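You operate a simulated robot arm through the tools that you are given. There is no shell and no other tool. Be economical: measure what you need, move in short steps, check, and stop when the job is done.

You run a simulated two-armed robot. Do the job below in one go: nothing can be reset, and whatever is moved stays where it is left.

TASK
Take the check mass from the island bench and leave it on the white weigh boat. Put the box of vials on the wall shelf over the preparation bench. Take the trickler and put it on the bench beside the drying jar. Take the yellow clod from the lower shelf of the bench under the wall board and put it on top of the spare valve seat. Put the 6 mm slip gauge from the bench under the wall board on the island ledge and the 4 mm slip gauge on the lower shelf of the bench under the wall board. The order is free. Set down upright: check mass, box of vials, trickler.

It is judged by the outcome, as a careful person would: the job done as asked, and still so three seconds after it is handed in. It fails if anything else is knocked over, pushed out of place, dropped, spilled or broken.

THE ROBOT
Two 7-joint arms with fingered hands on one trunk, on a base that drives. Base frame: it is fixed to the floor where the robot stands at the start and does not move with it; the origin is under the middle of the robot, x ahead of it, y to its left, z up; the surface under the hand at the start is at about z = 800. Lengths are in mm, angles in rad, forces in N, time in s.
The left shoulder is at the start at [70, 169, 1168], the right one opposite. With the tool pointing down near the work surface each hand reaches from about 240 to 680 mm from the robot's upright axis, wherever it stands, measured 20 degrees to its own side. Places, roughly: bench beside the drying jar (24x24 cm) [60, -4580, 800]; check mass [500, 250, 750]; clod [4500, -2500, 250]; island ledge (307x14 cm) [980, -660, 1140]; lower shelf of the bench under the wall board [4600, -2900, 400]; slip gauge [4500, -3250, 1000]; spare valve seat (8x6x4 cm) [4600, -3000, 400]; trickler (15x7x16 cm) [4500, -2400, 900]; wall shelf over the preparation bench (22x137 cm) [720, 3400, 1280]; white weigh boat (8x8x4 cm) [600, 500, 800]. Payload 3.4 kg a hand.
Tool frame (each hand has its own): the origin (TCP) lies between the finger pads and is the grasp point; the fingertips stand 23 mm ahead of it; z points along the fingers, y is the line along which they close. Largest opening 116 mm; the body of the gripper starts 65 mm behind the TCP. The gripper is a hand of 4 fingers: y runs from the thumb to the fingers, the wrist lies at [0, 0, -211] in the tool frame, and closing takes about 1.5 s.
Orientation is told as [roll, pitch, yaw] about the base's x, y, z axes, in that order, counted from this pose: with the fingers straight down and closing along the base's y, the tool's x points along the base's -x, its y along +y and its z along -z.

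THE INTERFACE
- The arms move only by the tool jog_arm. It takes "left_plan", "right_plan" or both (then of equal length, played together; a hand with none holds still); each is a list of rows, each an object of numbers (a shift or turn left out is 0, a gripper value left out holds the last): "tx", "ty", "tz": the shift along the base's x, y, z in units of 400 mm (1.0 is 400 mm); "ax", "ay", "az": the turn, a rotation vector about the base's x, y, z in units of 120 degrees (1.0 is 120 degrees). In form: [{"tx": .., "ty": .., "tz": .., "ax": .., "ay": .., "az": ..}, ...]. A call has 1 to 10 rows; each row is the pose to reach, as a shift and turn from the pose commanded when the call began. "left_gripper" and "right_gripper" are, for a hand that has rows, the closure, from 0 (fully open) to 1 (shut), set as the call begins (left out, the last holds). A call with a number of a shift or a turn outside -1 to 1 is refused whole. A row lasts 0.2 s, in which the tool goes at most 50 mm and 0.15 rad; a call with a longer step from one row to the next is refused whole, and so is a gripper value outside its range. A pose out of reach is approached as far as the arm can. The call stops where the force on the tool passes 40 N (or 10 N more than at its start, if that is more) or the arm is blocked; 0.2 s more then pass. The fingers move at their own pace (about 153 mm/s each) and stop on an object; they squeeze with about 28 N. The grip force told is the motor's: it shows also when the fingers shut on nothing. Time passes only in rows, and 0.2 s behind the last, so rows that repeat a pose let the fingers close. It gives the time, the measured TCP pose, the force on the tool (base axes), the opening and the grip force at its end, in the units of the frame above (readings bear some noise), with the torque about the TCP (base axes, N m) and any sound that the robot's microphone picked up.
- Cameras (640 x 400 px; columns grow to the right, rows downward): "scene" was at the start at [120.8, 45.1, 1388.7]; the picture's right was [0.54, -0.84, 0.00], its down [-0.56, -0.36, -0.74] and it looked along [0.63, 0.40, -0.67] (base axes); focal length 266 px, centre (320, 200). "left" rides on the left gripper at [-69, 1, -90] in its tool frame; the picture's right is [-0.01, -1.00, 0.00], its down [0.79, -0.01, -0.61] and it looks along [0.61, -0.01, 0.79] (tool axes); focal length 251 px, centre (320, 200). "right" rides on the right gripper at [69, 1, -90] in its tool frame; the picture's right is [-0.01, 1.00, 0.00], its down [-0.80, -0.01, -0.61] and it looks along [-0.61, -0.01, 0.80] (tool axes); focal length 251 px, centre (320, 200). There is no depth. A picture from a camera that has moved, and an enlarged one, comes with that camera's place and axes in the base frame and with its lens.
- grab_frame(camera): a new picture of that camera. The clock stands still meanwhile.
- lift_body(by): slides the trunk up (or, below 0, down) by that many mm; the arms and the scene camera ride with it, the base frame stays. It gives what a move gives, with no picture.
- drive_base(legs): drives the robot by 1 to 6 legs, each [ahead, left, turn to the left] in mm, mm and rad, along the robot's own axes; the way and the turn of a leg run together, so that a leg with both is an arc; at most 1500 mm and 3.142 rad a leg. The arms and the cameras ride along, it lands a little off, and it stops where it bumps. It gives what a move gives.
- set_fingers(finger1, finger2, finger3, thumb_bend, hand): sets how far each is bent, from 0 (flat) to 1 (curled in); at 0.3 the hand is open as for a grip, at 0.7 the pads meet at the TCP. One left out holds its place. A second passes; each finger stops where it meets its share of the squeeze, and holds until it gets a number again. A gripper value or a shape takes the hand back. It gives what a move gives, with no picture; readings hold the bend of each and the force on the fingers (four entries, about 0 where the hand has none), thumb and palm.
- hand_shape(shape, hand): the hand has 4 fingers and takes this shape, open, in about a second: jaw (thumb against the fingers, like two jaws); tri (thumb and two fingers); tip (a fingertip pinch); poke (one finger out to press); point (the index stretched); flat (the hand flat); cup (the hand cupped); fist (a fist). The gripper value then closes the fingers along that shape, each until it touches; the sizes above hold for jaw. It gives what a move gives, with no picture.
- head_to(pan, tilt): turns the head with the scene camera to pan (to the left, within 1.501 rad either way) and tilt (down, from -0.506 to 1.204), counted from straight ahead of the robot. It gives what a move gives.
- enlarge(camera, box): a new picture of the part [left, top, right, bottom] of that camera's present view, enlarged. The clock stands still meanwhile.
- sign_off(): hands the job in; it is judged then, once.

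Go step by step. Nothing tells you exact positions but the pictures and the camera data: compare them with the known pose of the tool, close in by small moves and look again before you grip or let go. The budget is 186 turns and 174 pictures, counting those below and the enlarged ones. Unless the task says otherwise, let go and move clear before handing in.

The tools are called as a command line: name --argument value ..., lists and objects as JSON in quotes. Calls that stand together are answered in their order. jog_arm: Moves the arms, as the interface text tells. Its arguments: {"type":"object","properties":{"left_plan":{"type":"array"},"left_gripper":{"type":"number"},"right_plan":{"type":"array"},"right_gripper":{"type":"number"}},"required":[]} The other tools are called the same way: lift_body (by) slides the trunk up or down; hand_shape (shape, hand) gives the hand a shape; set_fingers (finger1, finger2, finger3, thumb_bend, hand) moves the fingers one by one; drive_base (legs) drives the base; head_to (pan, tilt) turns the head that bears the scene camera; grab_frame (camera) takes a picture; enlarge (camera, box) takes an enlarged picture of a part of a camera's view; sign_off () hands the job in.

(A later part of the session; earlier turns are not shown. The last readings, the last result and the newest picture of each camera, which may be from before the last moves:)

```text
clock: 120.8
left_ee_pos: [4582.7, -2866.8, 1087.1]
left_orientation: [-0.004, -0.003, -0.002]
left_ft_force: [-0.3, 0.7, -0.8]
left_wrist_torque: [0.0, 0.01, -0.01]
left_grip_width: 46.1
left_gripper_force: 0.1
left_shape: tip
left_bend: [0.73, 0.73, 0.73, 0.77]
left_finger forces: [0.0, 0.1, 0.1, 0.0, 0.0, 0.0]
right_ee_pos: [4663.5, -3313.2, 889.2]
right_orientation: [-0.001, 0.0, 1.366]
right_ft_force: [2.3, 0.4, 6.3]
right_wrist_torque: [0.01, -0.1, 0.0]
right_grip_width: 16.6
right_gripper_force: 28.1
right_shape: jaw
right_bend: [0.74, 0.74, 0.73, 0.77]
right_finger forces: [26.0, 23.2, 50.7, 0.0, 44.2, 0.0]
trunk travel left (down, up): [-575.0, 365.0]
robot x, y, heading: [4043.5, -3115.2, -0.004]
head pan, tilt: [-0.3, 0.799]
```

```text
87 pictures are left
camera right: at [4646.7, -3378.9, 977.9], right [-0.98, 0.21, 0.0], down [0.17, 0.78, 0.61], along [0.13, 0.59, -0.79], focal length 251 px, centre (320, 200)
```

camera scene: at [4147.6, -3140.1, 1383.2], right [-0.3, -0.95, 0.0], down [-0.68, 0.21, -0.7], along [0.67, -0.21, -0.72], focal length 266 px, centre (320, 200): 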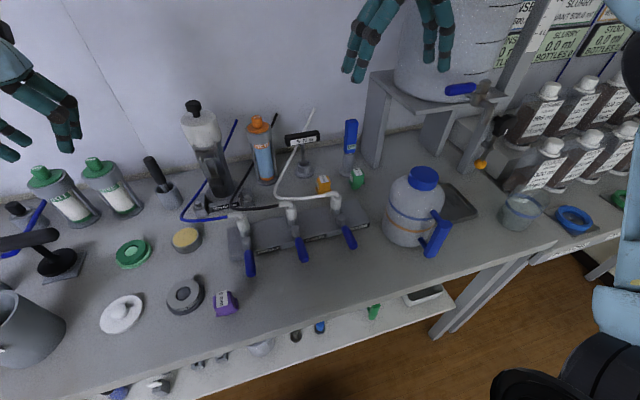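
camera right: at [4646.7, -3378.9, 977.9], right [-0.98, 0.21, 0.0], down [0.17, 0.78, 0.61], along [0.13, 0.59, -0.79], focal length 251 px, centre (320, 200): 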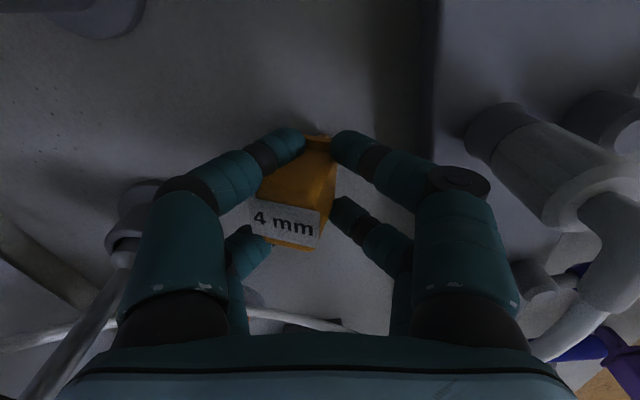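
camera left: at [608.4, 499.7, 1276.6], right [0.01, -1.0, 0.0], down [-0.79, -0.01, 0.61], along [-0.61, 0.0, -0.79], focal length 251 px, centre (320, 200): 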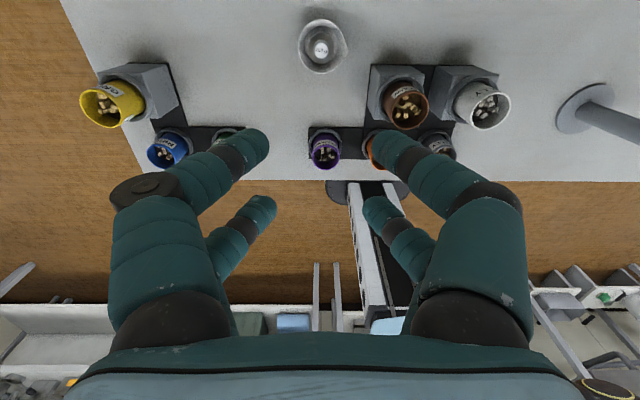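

Gripped, somewhat tilted. I'll lift carefully.

jog_arm --right_plan '[{"tz": 0.03}, {"tz": 0.1}, {"tz": 0.2}, {"tz": 0.3}, {"tz": 0.3}]'

grab_frame --camera "right"

enlarge --camera "scene" --box '[280, 60, 400, 180]'

```text
clock: 122.0
left_ee_pos: [4583.9, -2868.5, 1086.1]
left_orientation: [0.0, 0.0, -0.002]
left_ft_force: [-0.3, 0.1, -0.7]
left_wrist_torque: [0.0, 0.0, -0.03]
left_grip_width: 46.2
left_gripper_force: 0.0
left_shape: tip
left_bend: [0.73, 0.73, 0.73, 0.77]
left_finger forces: [0.0, 0.0, 0.0, 0.0, 0.0, 0.1]
right_ee_pos: [4663.4, -3312.7, 1008.3]
right_orientation: [0.0, 0.0, 1.366]
right_ft_force: [0.4, -0.1, 0.0]
right_wrist_torque: [0.03, 0.0, 0.0]
right_grip_width: 16.2
right_gripper_force: 27.7
right_shape: jaw
right_bend: [0.74, 0.74, 0.73, 0.77]
right_finger forces: [26.3, 22.4, 51.3, 0.0, 49.1, 0.0]
trunk travel left (down, up): [-575.0, 365.0]
robot x, y, heading: [4050.1, -3114.3, 0.001]
head pan, tilt: [-0.3, 0.799]
```

```text
86 pictures are left
camera right: at [4647.7, -3378.6, 1097.7], right [-0.98, 0.21, 0.0], down [0.17, 0.78, 0.61], along [0.13, 0.59, -0.79], focal length 251 px, centre (320, 200)
```

right: 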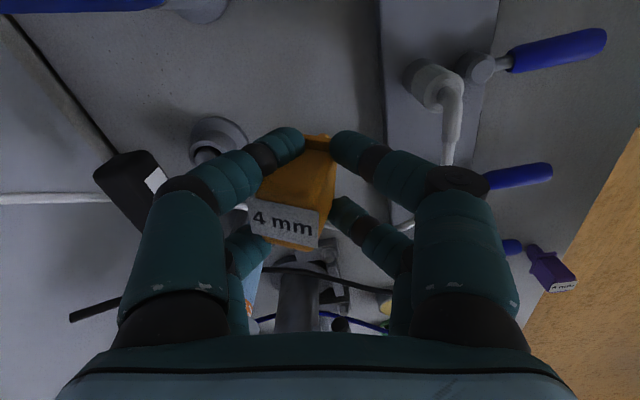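

```text
3.33 times, centred on (340, 120) of scene
camera zoom: at [4172.4, -3140.5, 1283.1], right [-0.3, -0.95, 0.0], down [-0.69, 0.21, -0.7], along [0.67, -0.21, -0.72], focal length 886 px, centre (253, 467)
```

zoom: 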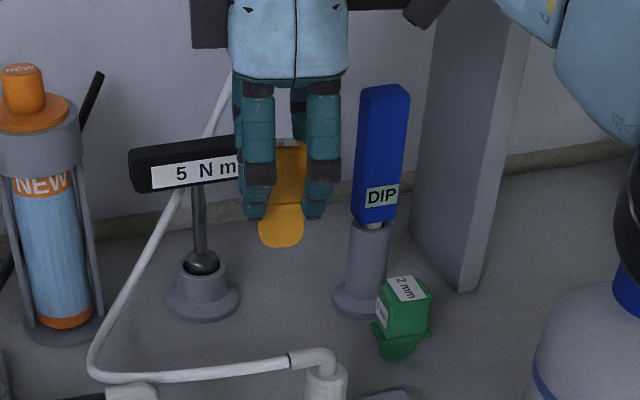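

Held. I'll retract the hand over the bench front and yaw it back, then back the base away to work on the lower shelf.

jog_arm --right_plan '[{"tz": 0.1}, {"tz": 0.12, "tx": -0.1}, {"tz": 0.12, "tx": -0.22}, {"tz": 0.12, "tx": -0.34}, {"tz": 0.12, "tx": -0.46}, {"tz": 0.12, "tx": -0.58}, {"tz": 0.12, "tx": -0.68, "ty": 0.04}, {"tz": 0.12, "tx": -0.68, "ty": 0.04}]'

jog_arm --right_plan '[{"az": -0.07}, {"az": -0.14}, {"az": -0.21}, {"az": -0.28}, {"az": -0.35}, {"az": -0.42}, {"az": -0.49}, {"az": -0.56}, {"az": -0.63}, {"az": -0.652}]'

drive_base --legs '[[-480, 0, 0]]'

lift_body --by -350

head_to --pan 0.1 --tilt 0.5

grab_frame --camera "scene"

```text
clock: 123.8
left_ee_pos: [4583.4, -2868.0, 1087.0]
left_orientation: [0.0, -0.001, -0.002]
left_ft_force: [1.0, -0.5, 0.2]
left_wrist_torque: [0.03, -0.01, -0.04]
left_grip_width: 46.1
left_gripper_force: 0.0
left_shape: tip
left_bend: [0.73, 0.73, 0.73, 0.77]
left_finger forces: [0.1, 0.1, 0.0, 0.0, 0.0, 0.0]
right_ee_pos: [4391.8, -3297.1, 1055.6]
right_orientation: [0.0, 0.001, 1.367]
right_ft_force: [0.1, 0.2, 0.8]
right_wrist_torque: [0.05, 0.05, 0.02]
right_grip_width: 16.0
right_gripper_force: 28.2
right_shape: jaw
right_bend: [0.74, 0.74, 0.73, 0.77]
right_finger forces: [26.2, 22.7, 54.6, 0.0, 54.1, 0.1]
right hand out of reach, approached as far as the arm can: row 1
trunk travel left (down, up): [-575.0, 365.0]
robot x, y, heading: [4047.2, -3117.3, -0.004]
head pan, tilt: [-0.3, 0.799]
```

```text
clock: 126.0
left_ee_pos: [4584.1, -2867.3, 1087.2]
left_orientation: [-0.001, 0.0, 0.0]
left_ft_force: [-0.2, 0.0, -0.2]
left_wrist_torque: [0.01, 0.01, -0.01]
left_grip_width: 46.0
left_gripper_force: 0.1
left_shape: tip
left_bend: [0.73, 0.73, 0.73, 0.77]
left_finger forces: [0.1, 0.0, 0.0, 0.1, 0.0, 0.1]
right_ee_pos: [4391.6, -3296.1, 1057.2]
right_orientation: [0.0, 0.002, 0.001]
right_ft_force: [-0.4, 0.5, 0.0]
right_wrist_torque: [0.01, 0.0, -0.02]
right_grip_width: 16.1
right_gripper_force: 28.3
right_shape: jaw
right_bend: [0.74, 0.74, 0.73, 0.76]
right_finger forces: [26.0, 23.0, 57.2, 0.1, 57.3, 0.1]
trunk travel left (down, up): [-575.0, 365.0]
robot x, y, heading: [4044.2, -3115.4, -0.001]
head pan, tilt: [-0.3, 0.799]
```

```text
clock: 128.8
left_ee_pos: [4098.0, -2867.1, 1087.0]
left_orientation: [0.0, 0.002, 0.0]
left_ft_force: [0.6, 0.8, -0.1]
left_wrist_torque: [-0.02, -0.01, -0.01]
left_grip_width: 46.1
left_gripper_force: 0.0
left_shape: tip
left_bend: [0.73, 0.73, 0.73, 0.77]
left_finger forces: [0.0, 0.1, 0.0, 0.0, 0.1, 0.0]
right_ee_pos: [3905.7, -3295.9, 1056.0]
right_orientation: [0.0, -0.001, 0.005]
right_ft_force: [0.4, 0.2, 0.2]
right_wrist_torque: [0.0, 0.01, -0.01]
right_grip_width: 15.7
right_gripper_force: 28.3
right_shape: jaw
right_bend: [0.74, 0.74, 0.73, 0.76]
right_finger forces: [26.1, 23.2, 57.1, 0.1, 57.2, 0.0]
trunk travel left (down, up): [-575.0, 365.0]
robot x, y, heading: [3560.0, -3115.8, 0.005]
head pan, tilt: [-0.3, 0.799]
```

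```text
clock: 132.2
left_ee_pos: [4098.2, -2866.3, 735.7]
left_orientation: [0.001, -0.003, 0.002]
left_ft_force: [-0.6, -0.7, -0.3]
left_wrist_torque: [0.0, 0.02, -0.02]
left_grip_width: 46.1
left_gripper_force: 0.1
left_shape: tip
left_bend: [0.73, 0.73, 0.73, 0.77]
left_finger forces: [0.0, 0.0, 0.0, 0.0, 0.0, 0.0]
right_ee_pos: [3907.0, -3294.9, 706.1]
right_orientation: [0.0, 0.0, 0.004]
right_ft_force: [0.4, 0.4, -0.9]
right_wrist_torque: [-0.03, 0.0, 0.02]
right_grip_width: 15.8
right_gripper_force: 28.3
right_shape: jaw
right_bend: [0.74, 0.74, 0.73, 0.76]
right_finger forces: [26.0, 23.2, 57.1, 0.0, 57.2, 0.1]
trunk travel left (down, up): [-225.0, 715.0]
robot x, y, heading: [3556.5, -3114.0, -0.001]
head pan, tilt: [-0.3, 0.799]
```

```text
clock: 133.1
left_ee_pos: [4098.7, -2866.3, 737.7]
left_orientation: [0.001, 0.0, -0.002]
left_ft_force: [-0.5, -0.2, 0.3]
left_wrist_torque: [-0.01, 0.01, -0.01]
left_grip_width: 46.1
left_gripper_force: 0.0
left_shape: tip
left_bend: [0.73, 0.73, 0.73, 0.77]
left_finger forces: [0.0, 0.1, 0.1, 0.1, 0.0, 0.1]
right_ee_pos: [3905.6, -3295.5, 705.6]
right_orientation: [0.001, 0.0, 0.004]
right_ft_force: [0.5, -0.4, 0.1]
right_wrist_torque: [-0.04, 0.03, -0.02]
right_grip_width: 15.6
right_gripper_force: 28.2
right_shape: jaw
right_bend: [0.74, 0.74, 0.73, 0.76]
right_finger forces: [26.0, 23.2, 57.1, 0.1, 57.2, 0.0]
trunk travel left (down, up): [-225.0, 715.0]
robot x, y, heading: [3561.7, -3115.6, 0.003]
head pan, tilt: [0.099, 0.499]
```

```text
84 pictures are left
camera scene: at [3700.3, -3106.8, 959.0], right [0.1, -0.99, 0.0], down [-0.48, -0.05, -0.88], along [0.87, 0.09, -0.48], focal length 266 px, centre (320, 200)
```

scene: 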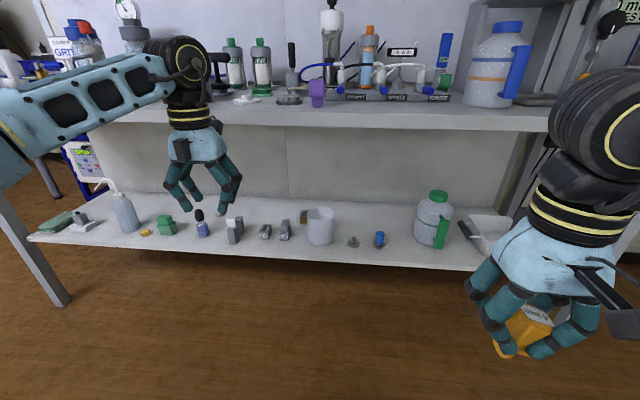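

Bench slab is at about z 785–805, the shelf z≈400, and the front edge x≈4350. The free spot for the 4 mm gauge is near (4400,−3285). First I'll tuck the left arm back to the side so it clears the bench, and lower the trunk a little.

jog_arm --left_plan '[{"tx": -0.09, "ty": 0.06}, {"tx": -0.18, "ty": 0.12}, {"tx": -0.27, "ty": 0.18}, {"tx": -0.36, "ty": 0.24}, {"tx": -0.45, "ty": 0.3}, {"tx": -0.54, "ty": 0.36}, {"tx": -0.63, "ty": 0.42}, {"tx": -0.72, "ty": 0.48}, {"tx": -0.81, "ty": 0.54}, {"tx": -0.9, "ty": 0.58}]'

lift_body --by -60

jog_arm --right_plan '[{"tz": -0.12}, {"tz": -0.24}, {"tz": -0.24}]'

grab_frame --camera "right"

```text
clock: 135.3
left_ee_pos: [3737.4, -2634.4, 737.1]
left_orientation: [-0.001, -0.002, -0.001]
left_ft_force: [-0.1, -0.1, 0.4]
left_wrist_torque: [-0.01, 0.04, -0.02]
left_grip_width: 46.2
left_gripper_force: 0.1
left_shape: tip
left_bend: [0.73, 0.73, 0.73, 0.77]
left_finger forces: [0.1, 0.1, 0.1, 0.1, 0.1, 0.0]
right_ee_pos: [3906.3, -3295.1, 706.1]
right_orientation: [0.001, -0.003, 0.002]
right_ft_force: [-0.1, -0.4, -1.4]
right_wrist_torque: [0.01, -0.02, -0.03]
right_grip_width: 15.9
right_gripper_force: 28.7
right_shape: jaw
right_bend: [0.74, 0.74, 0.73, 0.76]
right_finger forces: [25.9, 23.2, 57.6, 0.0, 57.7, 0.1]
trunk travel left (down, up): [-225.0, 715.0]
robot x, y, heading: [3554.9, -3112.2, 0.003]
head pan, tilt: [0.099, 0.499]
```

```text
clock: 136.3
left_ee_pos: [3736.5, -2633.8, 677.2]
left_orientation: [-0.001, -0.002, 0.001]
left_ft_force: [-0.3, 0.4, -0.2]
left_wrist_torque: [0.0, -0.02, 0.01]
left_grip_width: 46.2
left_gripper_force: 0.0
left_shape: tip
left_bend: [0.73, 0.73, 0.73, 0.77]
left_finger forces: [0.1, 0.0, 0.1, 0.0, 0.0, 0.1]
right_ee_pos: [3906.1, -3295.9, 646.4]
right_orientation: [-0.001, 0.0, 0.003]
right_ft_force: [-0.2, -0.2, -0.6]
right_wrist_torque: [0.02, -0.02, 0.01]
right_grip_width: 15.9
right_gripper_force: 27.8
right_shape: jaw
right_bend: [0.74, 0.74, 0.73, 0.76]
right_finger forces: [26.1, 23.2, 57.5, 0.1, 57.6, 0.0]
trunk travel left (down, up): [-165.0, 775.0]
robot x, y, heading: [3555.4, -3118.5, 0.002]
head pan, tilt: [0.099, 0.499]
```

```text
clock: 137.1
left_ee_pos: [3738.5, -2634.3, 677.6]
left_orientation: [0.001, -0.002, 0.0]
left_ft_force: [0.4, 0.5, -0.9]
left_wrist_torque: [0.02, -0.02, 0.01]
left_grip_width: 46.0
left_gripper_force: 0.0
left_shape: tip
left_bend: [0.73, 0.73, 0.73, 0.77]
left_finger forces: [0.1, 0.1, 0.0, 0.0, 0.0, 0.0]
right_ee_pos: [3907.5, -3295.6, 550.5]
right_orientation: [0.001, 0.0, 0.002]
right_ft_force: [0.4, 0.4, 0.2]
right_wrist_torque: [-0.02, 0.02, 0.01]
right_grip_width: 15.7
right_gripper_force: 28.4
right_shape: jaw
right_bend: [0.74, 0.74, 0.73, 0.76]
right_finger forces: [26.1, 23.3, 58.8, 0.0, 59.4, 0.0]
trunk travel left (down, up): [-165.0, 775.0]
robot x, y, heading: [3560.7, -3116.5, 0.007]
head pan, tilt: [0.099, 0.499]
```

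```text
83 pictures are left
camera right: at [3836.9, -3294.2, 640.6], right [0.01, 1.0, 0.0], down [0.79, 0.0, 0.61], along [0.61, 0.0, -0.79], focal length 251 px, centre (320, 200)
```

right: 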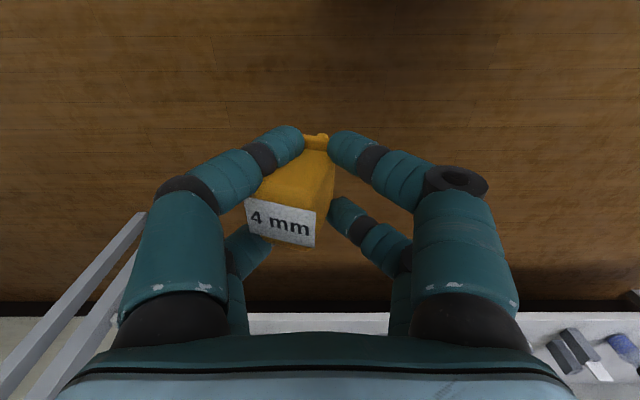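

I'll lower the hand to z≈505, drive up to just short of the bench edge and look at clearances.

jog_arm --right_plan '[{"tz": -0.06}, {"tz": -0.11}, {"tz": -0.11}]'

drive_base --legs '[[370, 0, 0]]'

head_to --pan -0.5 --tilt 0.65

grab_frame --camera "scene"

grab_frame --camera "right"

```text
clock: 137.9
left_ee_pos: [3737.9, -2634.1, 677.5]
left_orientation: [0.0, -0.004, 0.002]
left_ft_force: [0.0, -0.2, 0.6]
left_wrist_torque: [-0.05, -0.05, 0.0]
left_grip_width: 46.1
left_gripper_force: 0.1
left_shape: tip
left_bend: [0.73, 0.73, 0.73, 0.77]
left_finger forces: [0.0, 0.0, 0.0, 0.1, 0.0, 0.1]
right_ee_pos: [3907.7, -3296.2, 505.5]
right_orientation: [0.001, 0.001, 0.003]
right_ft_force: [0.3, 0.3, -0.5]
right_wrist_torque: [0.03, 0.01, -0.03]
right_grip_width: 15.7
right_gripper_force: 27.8
right_shape: jaw
right_bend: [0.74, 0.74, 0.73, 0.76]
right_finger forces: [26.1, 23.3, 60.1, 0.0, 59.8, 0.0]
trunk travel left (down, up): [-165.0, 775.0]
robot x, y, heading: [3559.5, -3112.8, -0.002]
head pan, tilt: [0.099, 0.499]
```

```text
clock: 140.3
left_ee_pos: [4107.9, -2632.1, 676.9]
left_orientation: [0.0, 0.0, 0.001]
left_ft_force: [-0.5, 0.7, 0.1]
left_wrist_torque: [0.0, -0.01, 0.04]
left_grip_width: 45.9
left_gripper_force: 0.0
left_shape: tip
left_bend: [0.73, 0.73, 0.73, 0.77]
left_finger forces: [0.1, 0.0, 0.1, 0.0, 0.0, 0.0]
right_ee_pos: [4278.0, -3294.7, 506.8]
right_orientation: [0.001, -0.001, 0.006]
right_ft_force: [-0.2, -0.2, -0.3]
right_wrist_torque: [0.03, -0.01, -0.01]
right_grip_width: 15.7
right_gripper_force: 27.8
right_shape: jaw
right_bend: [0.74, 0.74, 0.73, 0.76]
right_finger forces: [26.2, 23.3, 60.2, 0.1, 59.9, 0.0]
trunk travel left (down, up): [-165.0, 775.0]
robot x, y, heading: [3930.0, -3115.3, 0.003]
head pan, tilt: [0.099, 0.499]
```

```text
clock: 141.3
left_ee_pos: [4108.0, -2632.1, 677.2]
left_orientation: [0.0, -0.002, 0.002]
left_ft_force: [1.4, 0.3, -0.9]
left_wrist_torque: [0.0, 0.02, -0.01]
left_grip_width: 46.3
left_gripper_force: 0.0
left_shape: tip
left_bend: [0.73, 0.73, 0.73, 0.77]
left_finger forces: [0.0, 0.1, 0.0, 0.1, 0.0, 0.0]
right_ee_pos: [4277.9, -3294.9, 506.0]
right_orientation: [-0.001, -0.001, 0.007]
right_ft_force: [-0.2, -0.2, -0.6]
right_wrist_torque: [0.0, 0.01, 0.01]
right_grip_width: 15.8
right_gripper_force: 28.1
right_shape: jaw
right_bend: [0.74, 0.74, 0.73, 0.76]
right_finger forces: [26.0, 23.3, 60.1, 0.0, 59.7, 0.0]
trunk travel left (down, up): [-165.0, 775.0]
robot x, y, heading: [3929.2, -3115.6, 0.003]
head pan, tilt: [-0.499, 0.649]
```

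```text
82 pictures are left
camera scene: at [4057.1, -3156.1, 885.8], right [-0.48, -0.88, 0.0], down [-0.53, 0.29, -0.8], along [0.7, -0.38, -0.6], focal length 266 px, centre (320, 200)
```

scene: 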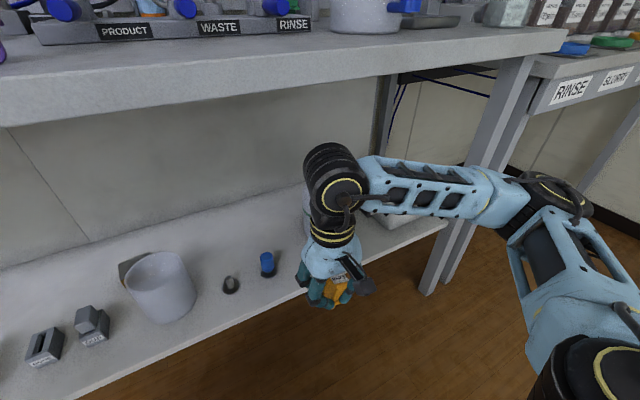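

```text
81 pictures are left
camera right: at [4208.2, -3293.1, 596.1], right [0.0, 1.0, 0.0], down [0.79, 0.0, 0.61], along [0.61, 0.0, -0.79], focal length 251 px, centre (320, 200)
```

right: 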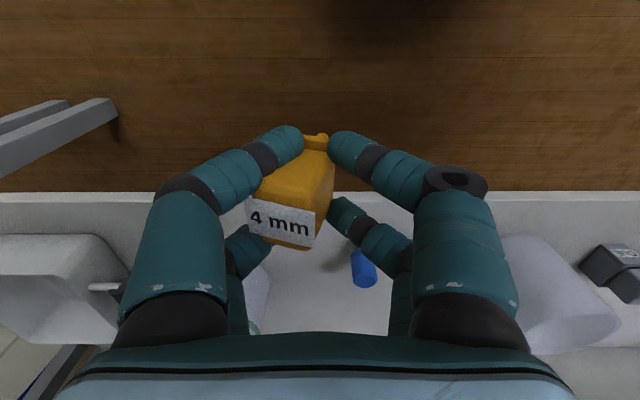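

Clearance under the slab is about 40 mm. I'll move in and lower until contact.

drive_base --legs '[[118, -8, 0]]'

jog_arm --right_plan '[{"tz": -0.025}, {"tz": -0.05}, {"tz": -0.05}]'

grab_frame --camera "right"

enlarge --camera "scene" --box '[200, 80, 440, 330]'

```text
clock: 142.5
left_ee_pos: [4225.4, -2640.6, 677.3]
left_orientation: [-0.001, -0.002, 0.002]
left_ft_force: [-0.1, 1.4, -0.3]
left_wrist_torque: [-0.02, 0.02, 0.0]
left_grip_width: 46.3
left_gripper_force: 0.1
left_shape: tip
left_bend: [0.73, 0.73, 0.73, 0.77]
left_finger forces: [0.0, 0.0, 0.0, 0.0, 0.1, 0.0]
right_ee_pos: [4396.2, -3301.6, 506.2]
right_orientation: [0.0, -0.001, 0.005]
right_ft_force: [0.6, -0.5, -0.6]
right_wrist_torque: [0.02, 0.0, -0.01]
right_grip_width: 15.8
right_gripper_force: 28.0
right_shape: jaw
right_bend: [0.74, 0.74, 0.73, 0.76]
right_finger forces: [26.1, 23.3, 60.1, 0.0, 59.9, 0.0]
trunk travel left (down, up): [-165.0, 775.0]
robot x, y, heading: [4047.4, -3122.4, -0.002]
head pan, tilt: [-0.499, 0.649]
```

```text
clock: 143.3
left_ee_pos: [4226.0, -2641.0, 677.2]
left_orientation: [-0.001, 0.0, 0.002]
left_ft_force: [0.4, -0.3, -0.2]
left_wrist_torque: [-0.01, 0.01, 0.01]
left_grip_width: 45.9
left_gripper_force: 0.1
left_shape: tip
left_bend: [0.73, 0.73, 0.73, 0.77]
left_finger forces: [0.0, 0.0, 0.0, 0.0, 0.1, 0.1]
right_ee_pos: [4395.7, -3300.6, 487.2]
right_orientation: [0.0, 0.001, 0.005]
right_ft_force: [-1.2, -0.2, -1.8]
right_wrist_torque: [0.0, -0.01, -0.04]
right_grip_width: 15.7
right_gripper_force: 28.1
right_shape: jaw
right_bend: [0.74, 0.74, 0.73, 0.76]
right_finger forces: [26.1, 23.2, 60.5, 0.1, 60.2, 0.0]
trunk travel left (down, up): [-165.0, 775.0]
robot x, y, heading: [4047.2, -3122.2, 0.004]
head pan, tilt: [-0.499, 0.649]
```

```text
80 pictures are left
camera right: at [4325.4, -3300.7, 576.1], right [0.0, 1.0, 0.0], down [0.79, 0.0, 0.61], along [0.61, 0.0, -0.79], focal length 251 px, centre (320, 200)
```

right: 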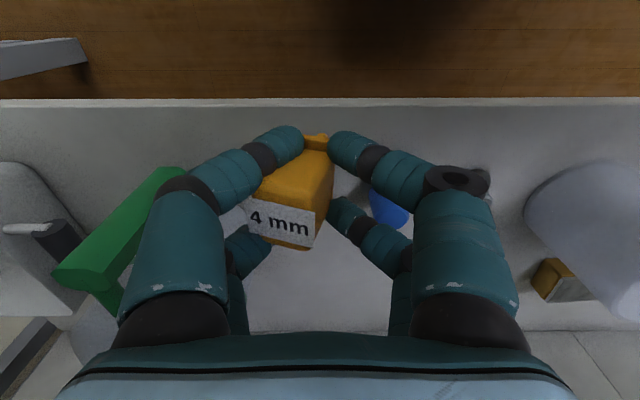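

```text
1.60 times, centred on (320, 205) of scene
camera zoom: at [4174.6, -3163.9, 885.8], right [-0.48, -0.88, 0.0], down [-0.53, 0.29, -0.8], along [0.7, -0.38, -0.6], focal length 425 px, centre (320, 192)
```

zoom: 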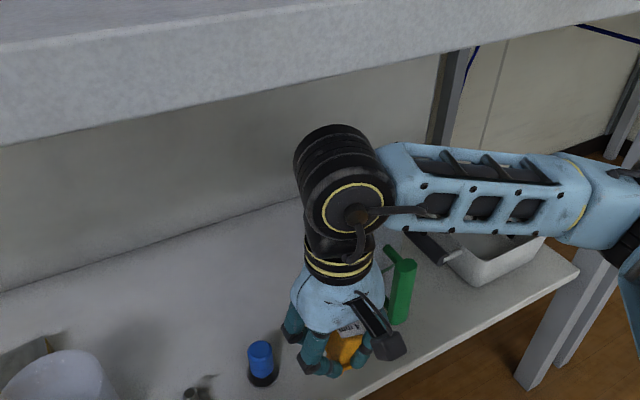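

jog_arm --right_plan '[{"tx": -0.02, "ty": 0.022}, {"tx": -0.02, "ty": 0.022, "tz": -0.012}, {"tx": -0.02, "ty": 0.022, "tz": -0.024}, {"tx": -0.02, "ty": 0.022, "tz": -0.024}]'

grab_frame --camera "right"

```text
clock: 144.3
left_ee_pos: [4225.1, -2641.8, 677.6]
left_orientation: [-0.001, -0.001, 0.002]
left_ft_force: [-0.9, -0.7, 0.2]
left_wrist_torque: [0.0, -0.01, -0.03]
left_grip_width: 46.3
left_gripper_force: 0.0
left_shape: tip
left_bend: [0.73, 0.73, 0.73, 0.77]
left_finger forces: [0.1, 0.1, 0.0, 0.1, 0.0, 0.0]
right_ee_pos: [4388.2, -3292.8, 476.8]
right_orientation: [-0.003, -0.001, 0.005]
right_ft_force: [-0.9, 0.6, -0.6]
right_wrist_torque: [0.03, -0.01, 0.02]
right_grip_width: 15.9
right_gripper_force: 28.1
right_shape: jaw
right_bend: [0.74, 0.74, 0.73, 0.76]
right_finger forces: [26.2, 23.3, 60.7, 0.0, 60.2, 0.1]
trunk travel left (down, up): [-165.0, 775.0]
robot x, y, heading: [4052.0, -3120.5, 0.001]
head pan, tilt: [-0.499, 0.649]
```

```text
78 pictures are left
camera right: at [4317.6, -3291.7, 566.3], right [0.0, 1.0, 0.0], down [0.79, 0.0, 0.61], along [0.61, 0.0, -0.79], focal length 251 px, centre (320, 200)
```

right: 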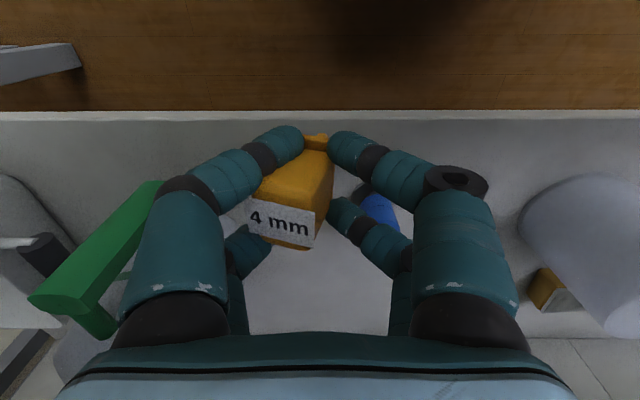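

jog_arm --right_plan '[{"tz": -0.01}, {"tz": -0.02}, {"tz": -0.03}, {"tz": -0.04}, {"tz": -0.045}, {"tz": -0.05}, {"tz": -0.055}, {"tz": -0.06}]'

enlarge --camera "scene" --box '[280, 200, 400, 320]'

```text
clock: 146.1
left_ee_pos: [4226.1, -2640.2, 678.0]
left_orientation: [-0.001, -0.002, 0.003]
left_ft_force: [0.2, 0.7, 0.1]
left_wrist_torque: [-0.01, 0.02, 0.0]
left_grip_width: 46.0
left_gripper_force: 0.0
left_shape: tip
left_bend: [0.73, 0.73, 0.73, 0.77]
left_finger forces: [0.0, 0.0, 0.0, 0.0, 0.0, 0.1]
right_ee_pos: [4388.1, -3293.3, 452.9]
right_orientation: [0.001, 0.0, 0.004]
right_ft_force: [-0.9, 0.3, 0.1]
right_wrist_torque: [0.02, 0.03, -0.01]
right_grip_width: 15.7
right_gripper_force: 27.9
right_shape: jaw
right_bend: [0.74, 0.74, 0.73, 0.76]
right_finger forces: [26.1, 23.4, 60.7, 0.0, 60.4, 0.0]
trunk travel left (down, up): [-165.0, 775.0]
robot x, y, heading: [4047.4, -3125.2, 0.004]
head pan, tilt: [-0.499, 0.649]
```

```text
3.33 times, centred on (340, 260) of scene
camera zoom: at [4174.6, -3163.9, 885.8], right [-0.48, -0.88, 0.0], down [-0.53, 0.29, -0.8], along [0.7, -0.38, -0.6], focal length 886 px, centre (253, 0)
```

zoom: 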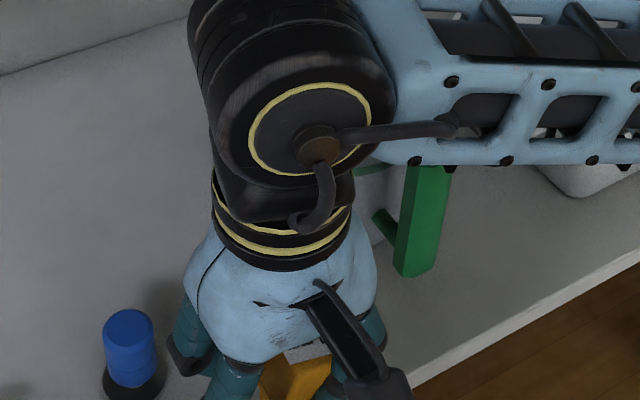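

jog_arm --right_plan '[{"tz": -0.008}, {"tz": -0.016}, {"tz": -0.024}, {"tz": -0.032}, {"tz": -0.04}, {"tz": -0.046}, {"tz": -0.052}, {"tz": -0.058}]'

grab_frame --camera "right"

```text
clock: 147.9
left_ee_pos: [4226.2, -2639.5, 678.6]
left_orientation: [0.0, -0.003, 0.002]
left_ft_force: [-0.5, -0.4, -0.2]
left_wrist_torque: [0.03, 0.05, 0.01]
left_grip_width: 46.1
left_gripper_force: 0.0
left_shape: tip
left_bend: [0.73, 0.73, 0.73, 0.77]
left_finger forces: [0.0, 0.0, 0.1, 0.0, 0.0, 0.0]
right_ee_pos: [4387.7, -3291.4, 431.5]
right_orientation: [0.001, 0.0, 0.006]
right_ft_force: [-0.1, -0.4, -0.2]
right_wrist_torque: [-0.03, 0.0, 0.0]
right_grip_width: 15.6
right_gripper_force: 27.7
right_shape: jaw
right_bend: [0.74, 0.74, 0.73, 0.76]
right_finger forces: [26.4, 23.4, 60.9, 0.0, 60.8, 0.1]
trunk travel left (down, up): [-165.0, 775.0]
robot x, y, heading: [4051.0, -3120.5, 0.005]
head pan, tilt: [-0.499, 0.649]
```

```text
76 pictures are left
camera right: at [4317.2, -3291.7, 519.6], right [0.0, 1.0, 0.0], down [0.79, 0.0, 0.61], along [0.61, 0.0, -0.79], focal length 251 px, centre (320, 200)
```

right: 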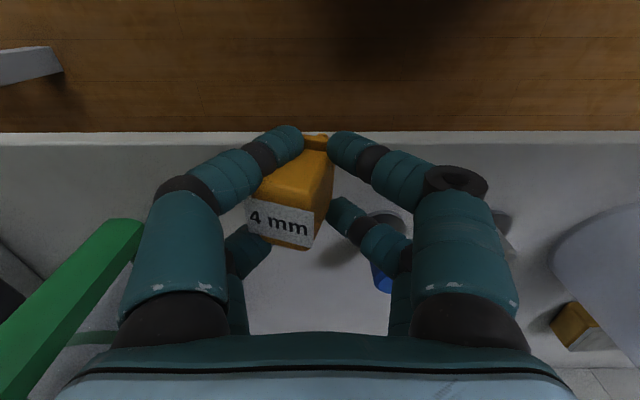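

No contact yet: re-triangulating puts the shelf at z≈365 with its edge x≈4390, so I'm right at the edge. I'll move in to (4442,−3322), then lower again.

jog_arm --right_plan '[{"tz": 0.05}, {"tz": 0.05, "ty": -0.07, "tx": 0.04}, {"tz": 0.05, "ty": -0.075, "tx": 0.135}, {"tz": 0.05, "ty": -0.075, "tx": 0.135}]'

grab_frame --camera "right"

```text
clock: 148.9
left_ee_pos: [4225.3, -2640.4, 677.6]
left_orientation: [-0.001, -0.001, 0.003]
left_ft_force: [0.6, 0.5, -1.1]
left_wrist_torque: [0.0, 0.0, 0.02]
left_grip_width: 46.1
left_gripper_force: 0.0
left_shape: tip
left_bend: [0.73, 0.73, 0.73, 0.77]
left_finger forces: [0.0, 0.1, 0.0, 0.0, 0.0, 0.0]
right_ee_pos: [4442.3, -3322.8, 449.5]
right_orientation: [0.0, -0.001, 0.004]
right_ft_force: [-0.3, -0.6, -0.2]
right_wrist_torque: [0.01, -0.03, 0.01]
right_grip_width: 16.0
right_gripper_force: 28.1
right_shape: jaw
right_bend: [0.74, 0.74, 0.73, 0.76]
right_finger forces: [26.5, 23.5, 60.5, 0.0, 60.7, 0.0]
trunk travel left (down, up): [-165.0, 775.0]
robot x, y, heading: [4050.2, -3121.1, 0.006]
head pan, tilt: [-0.499, 0.649]
```

```text
75 pictures are left
camera right: at [4371.4, -3322.2, 539.6], right [0.0, 1.0, 0.0], down [0.79, 0.0, 0.61], along [0.61, 0.0, -0.79], focal length 251 px, centre (320, 200)
```

right: 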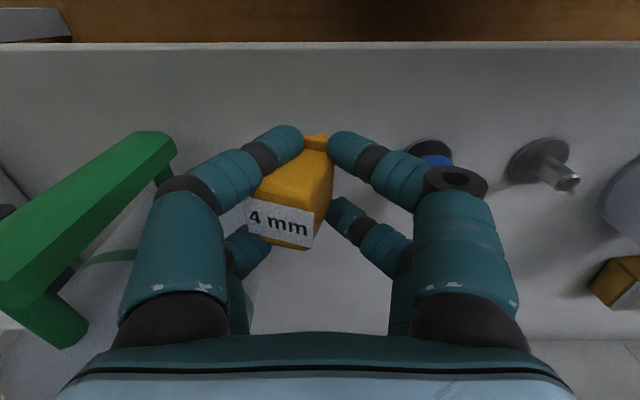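

jog_arm --right_plan '[{"tx": 0.02, "ty": 0.04, "tz": -0.02}, {"tx": 0.02, "ty": 0.04, "tz": -0.05}, {"tx": 0.02, "ty": 0.04, "tz": -0.06}, {"tx": 0.02, "ty": 0.04, "tz": -0.07}, {"tx": 0.02, "ty": 0.04, "tz": -0.078}, {"tx": 0.02, "ty": 0.04, "tz": -0.086}, {"tx": 0.02, "ty": 0.04, "tz": -0.094}, {"tx": 0.02, "ty": 0.04, "tz": -0.102}]'

grab_frame --camera "right"

```text
clock: 150.7
left_ee_pos: [4226.5, -2641.1, 678.0]
left_orientation: [-0.001, -0.002, 0.001]
left_ft_force: [0.8, -0.6, 0.2]
left_wrist_torque: [0.02, -0.01, -0.02]
left_grip_width: 46.1
left_gripper_force: 0.0
left_shape: tip
left_bend: [0.73, 0.73, 0.73, 0.77]
left_finger forces: [0.1, 0.1, 0.0, 0.0, 0.0, 0.0]
right_ee_pos: [4449.7, -3307.9, 408.2]
right_orientation: [0.0, -0.002, 0.006]
right_ft_force: [-0.1, -0.5, -0.6]
right_wrist_torque: [-0.02, -0.01, -0.01]
right_grip_width: 15.7
right_gripper_force: 28.3
right_shape: jaw
right_bend: [0.74, 0.74, 0.72, 0.76]
right_finger forces: [26.6, 23.5, 60.7, 0.0, 60.9, 0.1]
trunk travel left (down, up): [-165.0, 775.0]
robot x, y, heading: [4048.2, -3122.5, 0.0]
head pan, tilt: [-0.499, 0.649]
```

```text
74 pictures are left
camera right: at [4379.4, -3306.2, 498.3], right [0.0, 1.0, 0.0], down [0.79, 0.0, 0.61], along [0.61, 0.0, -0.79], focal length 251 px, centre (320, 200)
```

right: 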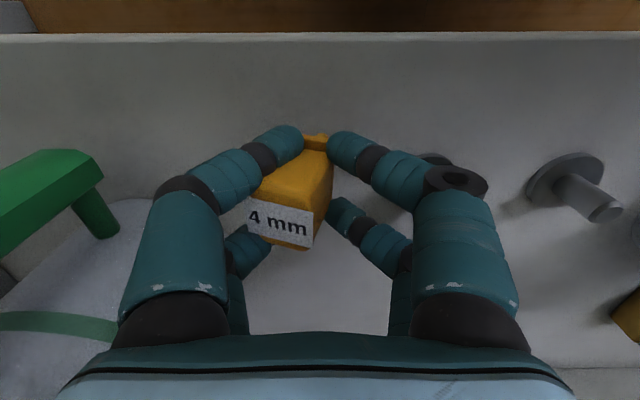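

jog_arm --right_plan '[{"tz": -0.005}, {"tz": -0.01}, {"tz": -0.015}, {"tz": -0.02}, {"tz": -0.025}, {"tz": -0.03}, {"tz": -0.035}, {"tz": -0.04}, {"tz": -0.045}, {"tz": -0.05}]'

```text
clock: 151.5
left_ee_pos: [4223.8, -2640.2, 678.0]
left_orientation: [-0.002, -0.005, 0.003]
left_ft_force: [0.1, 0.1, -0.2]
left_wrist_torque: [0.0, 0.01, -0.01]
left_grip_width: 46.1
left_gripper_force: 0.0
left_shape: tip
left_bend: [0.73, 0.73, 0.73, 0.77]
left_finger forces: [0.0, 0.1, 0.1, 0.0, 0.0, 0.0]
right_ee_pos: [4450.5, -3307.4, 407.7]
right_orientation: [0.0, -0.014, 0.003]
right_ft_force: [-3.8, -0.8, 27.4]
right_wrist_torque: [0.01, -0.1, 0.01]
right_grip_width: 16.3
right_gripper_force: 27.7
right_shape: jaw
right_bend: [0.75, 0.75, 0.73, 0.76]
right_finger forces: [31.7, 30.9, 60.7, 0.0, 66.2, 0.0]
trunk travel left (down, up): [-165.0, 775.0]
robot x, y, heading: [4047.9, -3121.7, 0.001]
head pan, tilt: [-0.499, 0.649]
stopped in row 4 (right hand): the force on the tool passed its limit at 43 N (the readings are from after the stop); the commanded pose is now the measured one
```

Contact. I'll ease up 1 mm and open partly.

jog_arm --right_plan '[{"tz": 0.002}, {"tz": 0.002}, {"tz": 0.002}, {"tz": 0.002}, {"tz": 0.002}]' --right_gripper 0.58

grab_frame --camera "right"

```text
clock: 152.7
left_ee_pos: [4226.7, -2639.9, 675.6]
left_orientation: [-0.001, -0.003, 0.0]
left_ft_force: [0.2, -0.1, 0.3]
left_wrist_torque: [0.0, 0.0, -0.01]
left_grip_width: 46.0
left_gripper_force: 0.1
left_shape: tip
left_bend: [0.73, 0.73, 0.73, 0.77]
left_finger forces: [0.1, 0.0, 0.1, 0.1, 0.1, 0.0]
right_ee_pos: [4450.2, -3306.6, 406.9]
right_orientation: [-0.003, -0.006, 0.005]
right_ft_force: [0.8, 2.7, 6.7]
right_wrist_torque: [0.05, 0.01, -0.04]
right_grip_width: 44.0
right_gripper_force: 0.0
right_shape: jaw
right_bend: [0.73, 0.73, 0.75, 0.8]
right_finger forces: [0.1, 0.0, 41.6, 0.1, 42.7, 0.0]
trunk travel left (down, up): [-165.0, 775.0]
robot x, y, heading: [4046.8, -3123.3, 0.003]
head pan, tilt: [-0.499, 0.649]
```

```text
73 pictures are left
camera right: at [4379.8, -3306.1, 495.2], right [0.0, 1.0, 0.0], down [0.79, 0.0, 0.61], along [0.61, 0.0, -0.79], focal length 251 px, centre (320, 200)
```

right: 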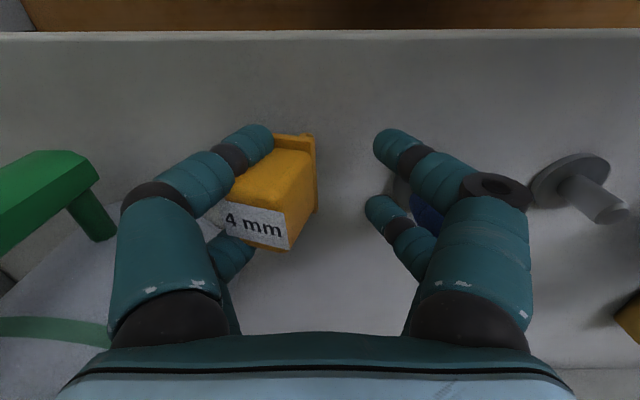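

The gauge edge is wedged between the two left digits (finger 3 and thumb). I'll open finger 3 alone to free it.

set_fingers --hand "right" --finger3 0.55

grab_frame --camera "right"

```text
clock: 153.7
left_ee_pos: [4225.0, -2640.7, 676.7]
left_orientation: [0.0, -0.003, 0.001]
left_ft_force: [0.1, 0.1, -0.5]
left_wrist_torque: [0.03, -0.02, 0.0]
left_grip_width: 46.2
left_gripper_force: 0.0
left_shape: tip
left_bend: [0.73, 0.73, 0.73, 0.77]
left_finger forces: [0.0, 0.0, 0.1, 0.0, 0.0, 0.0]
right_ee_pos: [4449.3, -3307.0, 406.3]
right_orientation: [0.0, -0.006, 0.002]
right_ft_force: [0.4, -1.2, -0.3]
right_wrist_torque: [0.03, 0.02, 0.01]
right_grip_width: 49.6
right_gripper_force: 0.1
right_shape: fingers
right_bend: [0.73, 0.73, 0.55, 0.77]
right_finger forces: [0.0, 0.0, 0.0, 0.1, 0.1, 0.0]
trunk travel left (down, up): [-165.0, 775.0]
robot x, y, heading: [4051.1, -3122.1, 0.0]
head pan, tilt: [-0.499, 0.649]
```

```text
72 pictures are left
camera right: at [4380.0, -3306.3, 494.9], right [0.0, 1.0, 0.0], down [0.79, 0.0, 0.61], along [0.61, 0.0, -0.79], focal length 251 px, centre (320, 200)
```

right: 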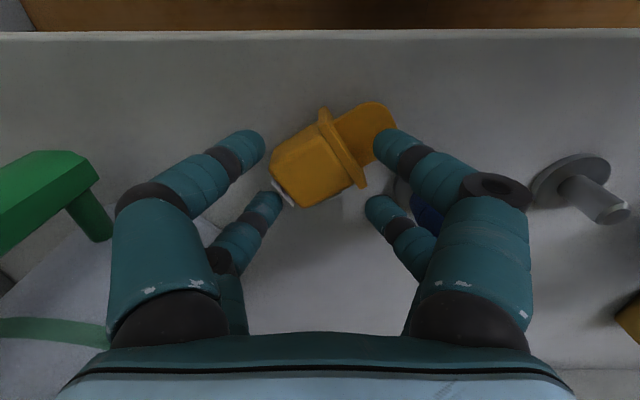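

The gauge is now free and lying stably on the shelf, which is fine since upright isn't asked for it. I'll lift straight up and back out.

jog_arm --right_plan '[{"tz": 0.05}, {"tz": 0.12}, {"tz": 0.2}, {"tz": 0.2}]'

drive_base --legs '[[-420, 0, 0]]'

head_to --pan 0.3 --tilt 0.45

grab_frame --camera "scene"

```text
clock: 154.7
left_ee_pos: [4226.0, -2641.6, 677.5]
left_orientation: [0.001, -0.003, 0.003]
left_ft_force: [-0.1, -0.2, 0.2]
left_wrist_torque: [0.0, 0.0, -0.03]
left_grip_width: 46.2
left_gripper_force: 0.0
left_shape: tip
left_bend: [0.73, 0.73, 0.73, 0.77]
left_finger forces: [0.0, 0.1, 0.1, 0.0, 0.0, 0.1]
right_ee_pos: [4451.1, -3306.5, 486.4]
right_orientation: [0.0, -0.005, 0.003]
right_ft_force: [-0.3, -0.6, 0.9]
right_wrist_torque: [0.01, 0.03, 0.03]
right_grip_width: 49.9
right_gripper_force: 0.1
right_shape: fingers
right_bend: [0.73, 0.73, 0.55, 0.77]
right_finger forces: [0.0, 0.1, 0.1, 0.1, 0.0, 0.1]
trunk travel left (down, up): [-165.0, 775.0]
robot x, y, heading: [4050.7, -3123.5, 0.005]
head pan, tilt: [-0.499, 0.649]
```

```text
clock: 157.3
left_ee_pos: [3805.3, -2642.1, 677.8]
left_orientation: [-0.003, -0.001, 0.005]
left_ft_force: [-0.8, 0.4, -0.2]
left_wrist_torque: [-0.02, 0.01, 0.02]
left_grip_width: 46.3
left_gripper_force: 0.0
left_shape: tip
left_bend: [0.73, 0.73, 0.73, 0.77]
left_finger forces: [0.0, 0.0, 0.0, 0.1, 0.1, 0.1]
right_ee_pos: [4032.9, -3307.8, 485.4]
right_orientation: [-0.001, -0.006, 0.008]
right_ft_force: [-0.3, -0.2, 0.8]
right_wrist_torque: [0.03, -0.02, -0.02]
right_grip_width: 50.0
right_gripper_force: 0.1
right_shape: fingers
right_bend: [0.73, 0.73, 0.55, 0.77]
right_finger forces: [0.0, 0.1, 0.1, 0.0, 0.0, 0.0]
trunk travel left (down, up): [-165.0, 775.0]
robot x, y, heading: [3629.3, -3123.6, 0.006]
head pan, tilt: [-0.499, 0.649]
```

```text
clock: 158.4
left_ee_pos: [3805.9, -2643.1, 678.5]
left_orientation: [-0.002, -0.002, 0.006]
left_ft_force: [0.5, 0.2, 0.3]
left_wrist_torque: [0.0, -0.02, 0.0]
left_grip_width: 46.2
left_gripper_force: 0.0
left_shape: tip
left_bend: [0.73, 0.73, 0.73, 0.77]
left_finger forces: [0.0, 0.1, 0.0, 0.0, 0.0, 0.1]
right_ee_pos: [4032.8, -3308.9, 486.5]
right_orientation: [-0.002, -0.006, 0.009]
right_ft_force: [-0.3, -0.5, -0.1]
right_wrist_torque: [0.0, -0.02, -0.04]
right_grip_width: 49.9
right_gripper_force: 0.1
right_shape: fingers
right_bend: [0.73, 0.73, 0.55, 0.77]
right_finger forces: [0.0, 0.0, 0.0, 0.0, 0.0, 0.0]
trunk travel left (down, up): [-165.0, 775.0]
robot x, y, heading: [3629.8, -3125.2, 0.009]
head pan, tilt: [0.3, 0.45]
```

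```text
71 pictures are left
camera scene: at [3767.0, -3096.6, 903.6], right [0.3, -0.95, 0.0], down [-0.42, -0.13, -0.9], along [0.86, 0.27, -0.44], focal length 266 px, centre (320, 200)
```

scene: 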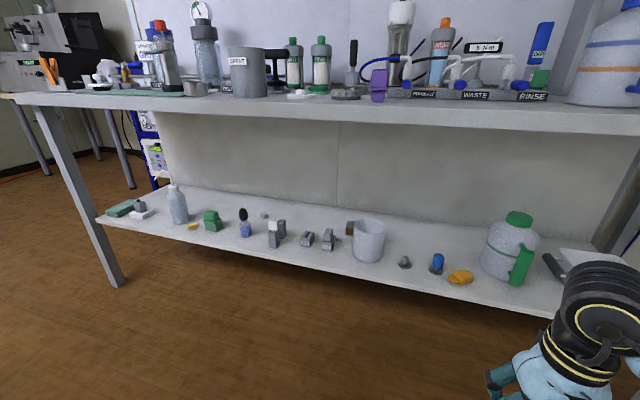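

Next the clod at about (4443,−2382). I'll tuck the right arm, bring the left hand forward, and shift the base left while clear of the bench.

jog_arm --right_plan '[{"tx": -0.07, "ty": -0.08, "tz": 0.05}, {"tx": -0.14, "ty": -0.16, "tz": 0.1}, {"tx": -0.21, "ty": -0.24, "tz": 0.15}, {"tx": -0.28, "ty": -0.32, "tz": 0.2}, {"tx": -0.35, "ty": -0.4, "tz": 0.25}, {"tx": -0.42, "ty": -0.48, "tz": 0.3}, {"tx": -0.49, "ty": -0.56, "tz": 0.35}, {"tx": -0.55, "ty": -0.64, "tz": 0.4}, {"tx": -0.55, "ty": -0.7, "tz": 0.46}, {"tx": -0.55, "ty": -0.7, "tz": 0.46}]'

drive_base --legs '[[0, 550, -0.009]]'

jog_arm --left_plan '[{"tx": 0.07, "ty": -0.09}, {"tx": 0.14, "ty": -0.18, "tz": -0.03}, {"tx": 0.21, "ty": -0.27, "tz": -0.08}, {"tx": 0.28, "ty": -0.36, "tz": -0.13}, {"tx": 0.35, "ty": -0.45, "tz": -0.18}, {"tx": 0.42, "ty": -0.54, "tz": -0.23}, {"tx": 0.48, "ty": -0.62, "tz": -0.29}, {"tx": 0.5, "ty": -0.7, "tz": -0.36}, {"tx": 0.5, "ty": -0.73, "tz": -0.45}]' --left_gripper 0.45

grab_frame --camera "scene"

```text
clock: 160.6
left_ee_pos: [3804.8, -2642.2, 678.1]
left_orientation: [0.001, 0.0, 0.006]
left_ft_force: [0.6, -0.3, -0.8]
left_wrist_torque: [0.0, 0.01, 0.03]
left_grip_width: 46.2
left_gripper_force: 0.0
left_shape: tip
left_bend: [0.73, 0.73, 0.73, 0.77]
left_finger forces: [0.1, 0.1, 0.0, 0.0, 0.1, 0.1]
right_ee_pos: [3812.1, -3590.0, 669.8]
right_orientation: [0.001, -0.006, 0.008]
right_ft_force: [0.0, 0.0, 0.0]
right_wrist_torque: [0.02, -0.01, 0.03]
right_grip_width: 49.6
right_gripper_force: 0.1
right_shape: fingers
right_bend: [0.73, 0.73, 0.55, 0.77]
right_finger forces: [0.1, 0.0, 0.0, 0.0, 0.0, 0.1]
trunk travel left (down, up): [-165.0, 775.0]
robot x, y, heading: [3632.0, -3125.8, 0.008]
head pan, tilt: [0.3, 0.45]
```

```text
clock: 163.8
left_ee_pos: [3809.1, -2097.5, 676.5]
left_orientation: [-0.002, -0.003, -0.005]
left_ft_force: [0.3, -0.3, -0.2]
left_wrist_torque: [0.0, 0.01, 0.04]
left_grip_width: 46.3
left_gripper_force: 0.0
left_shape: tip
left_bend: [0.73, 0.73, 0.73, 0.77]
left_finger forces: [0.0, 0.1, 0.1, 0.1, 0.1, 0.0]
right_ee_pos: [3807.7, -3045.5, 670.0]
right_orientation: [0.0, -0.004, -0.002]
right_ft_force: [0.3, 0.0, -0.1]
right_wrist_torque: [-0.01, -0.03, 0.03]
right_grip_width: 50.1
right_gripper_force: 0.1
right_shape: fingers
right_bend: [0.73, 0.73, 0.55, 0.77]
right_finger forces: [0.0, 0.0, 0.1, 0.0, 0.0, 0.0]
trunk travel left (down, up): [-165.0, 775.0]
robot x, y, heading: [3632.9, -2579.0, -0.002]
head pan, tilt: [0.3, 0.45]
```

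```text
clock: 165.8
left_ee_pos: [4009.5, -2391.1, 497.6]
left_orientation: [0.001, 0.001, -0.006]
left_ft_force: [-0.3, 0.4, 0.3]
left_wrist_torque: [-0.03, 0.02, 0.05]
left_grip_width: 63.5
left_gripper_force: 0.0
left_shape: tip
left_bend: [0.72, 0.72, 0.72, 0.74]
left_finger forces: [0.1, 0.0, 0.1, 0.0, 0.1, 0.1]
right_ee_pos: [3807.9, -3045.1, 669.7]
right_orientation: [0.001, -0.005, 0.0]
right_ft_force: [0.2, -0.3, 1.3]
right_wrist_torque: [-0.04, 0.03, -0.04]
right_grip_width: 49.9
right_gripper_force: 0.1
right_shape: fingers
right_bend: [0.73, 0.73, 0.55, 0.77]
right_finger forces: [0.0, 0.0, 0.0, 0.0, 0.0, 0.1]
trunk travel left (down, up): [-165.0, 775.0]
robot x, y, heading: [3628.6, -2580.5, -0.006]
head pan, tilt: [0.3, 0.45]
```

```text
70 pictures are left
camera scene: at [3766.7, -2551.9, 903.6], right [0.29, -0.96, 0.0], down [-0.42, -0.13, -0.9], along [0.86, 0.26, -0.44], focal length 266 px, centre (320, 200)
```

scene: 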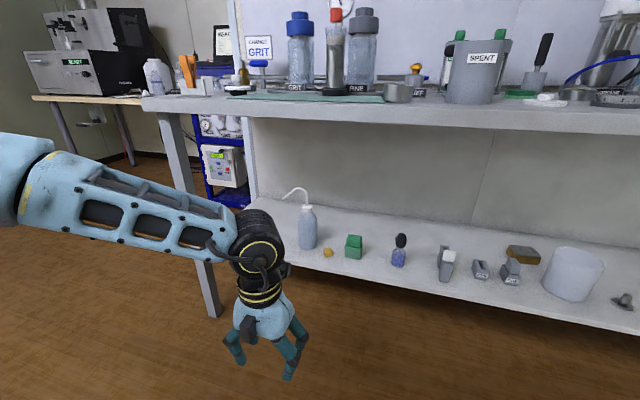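

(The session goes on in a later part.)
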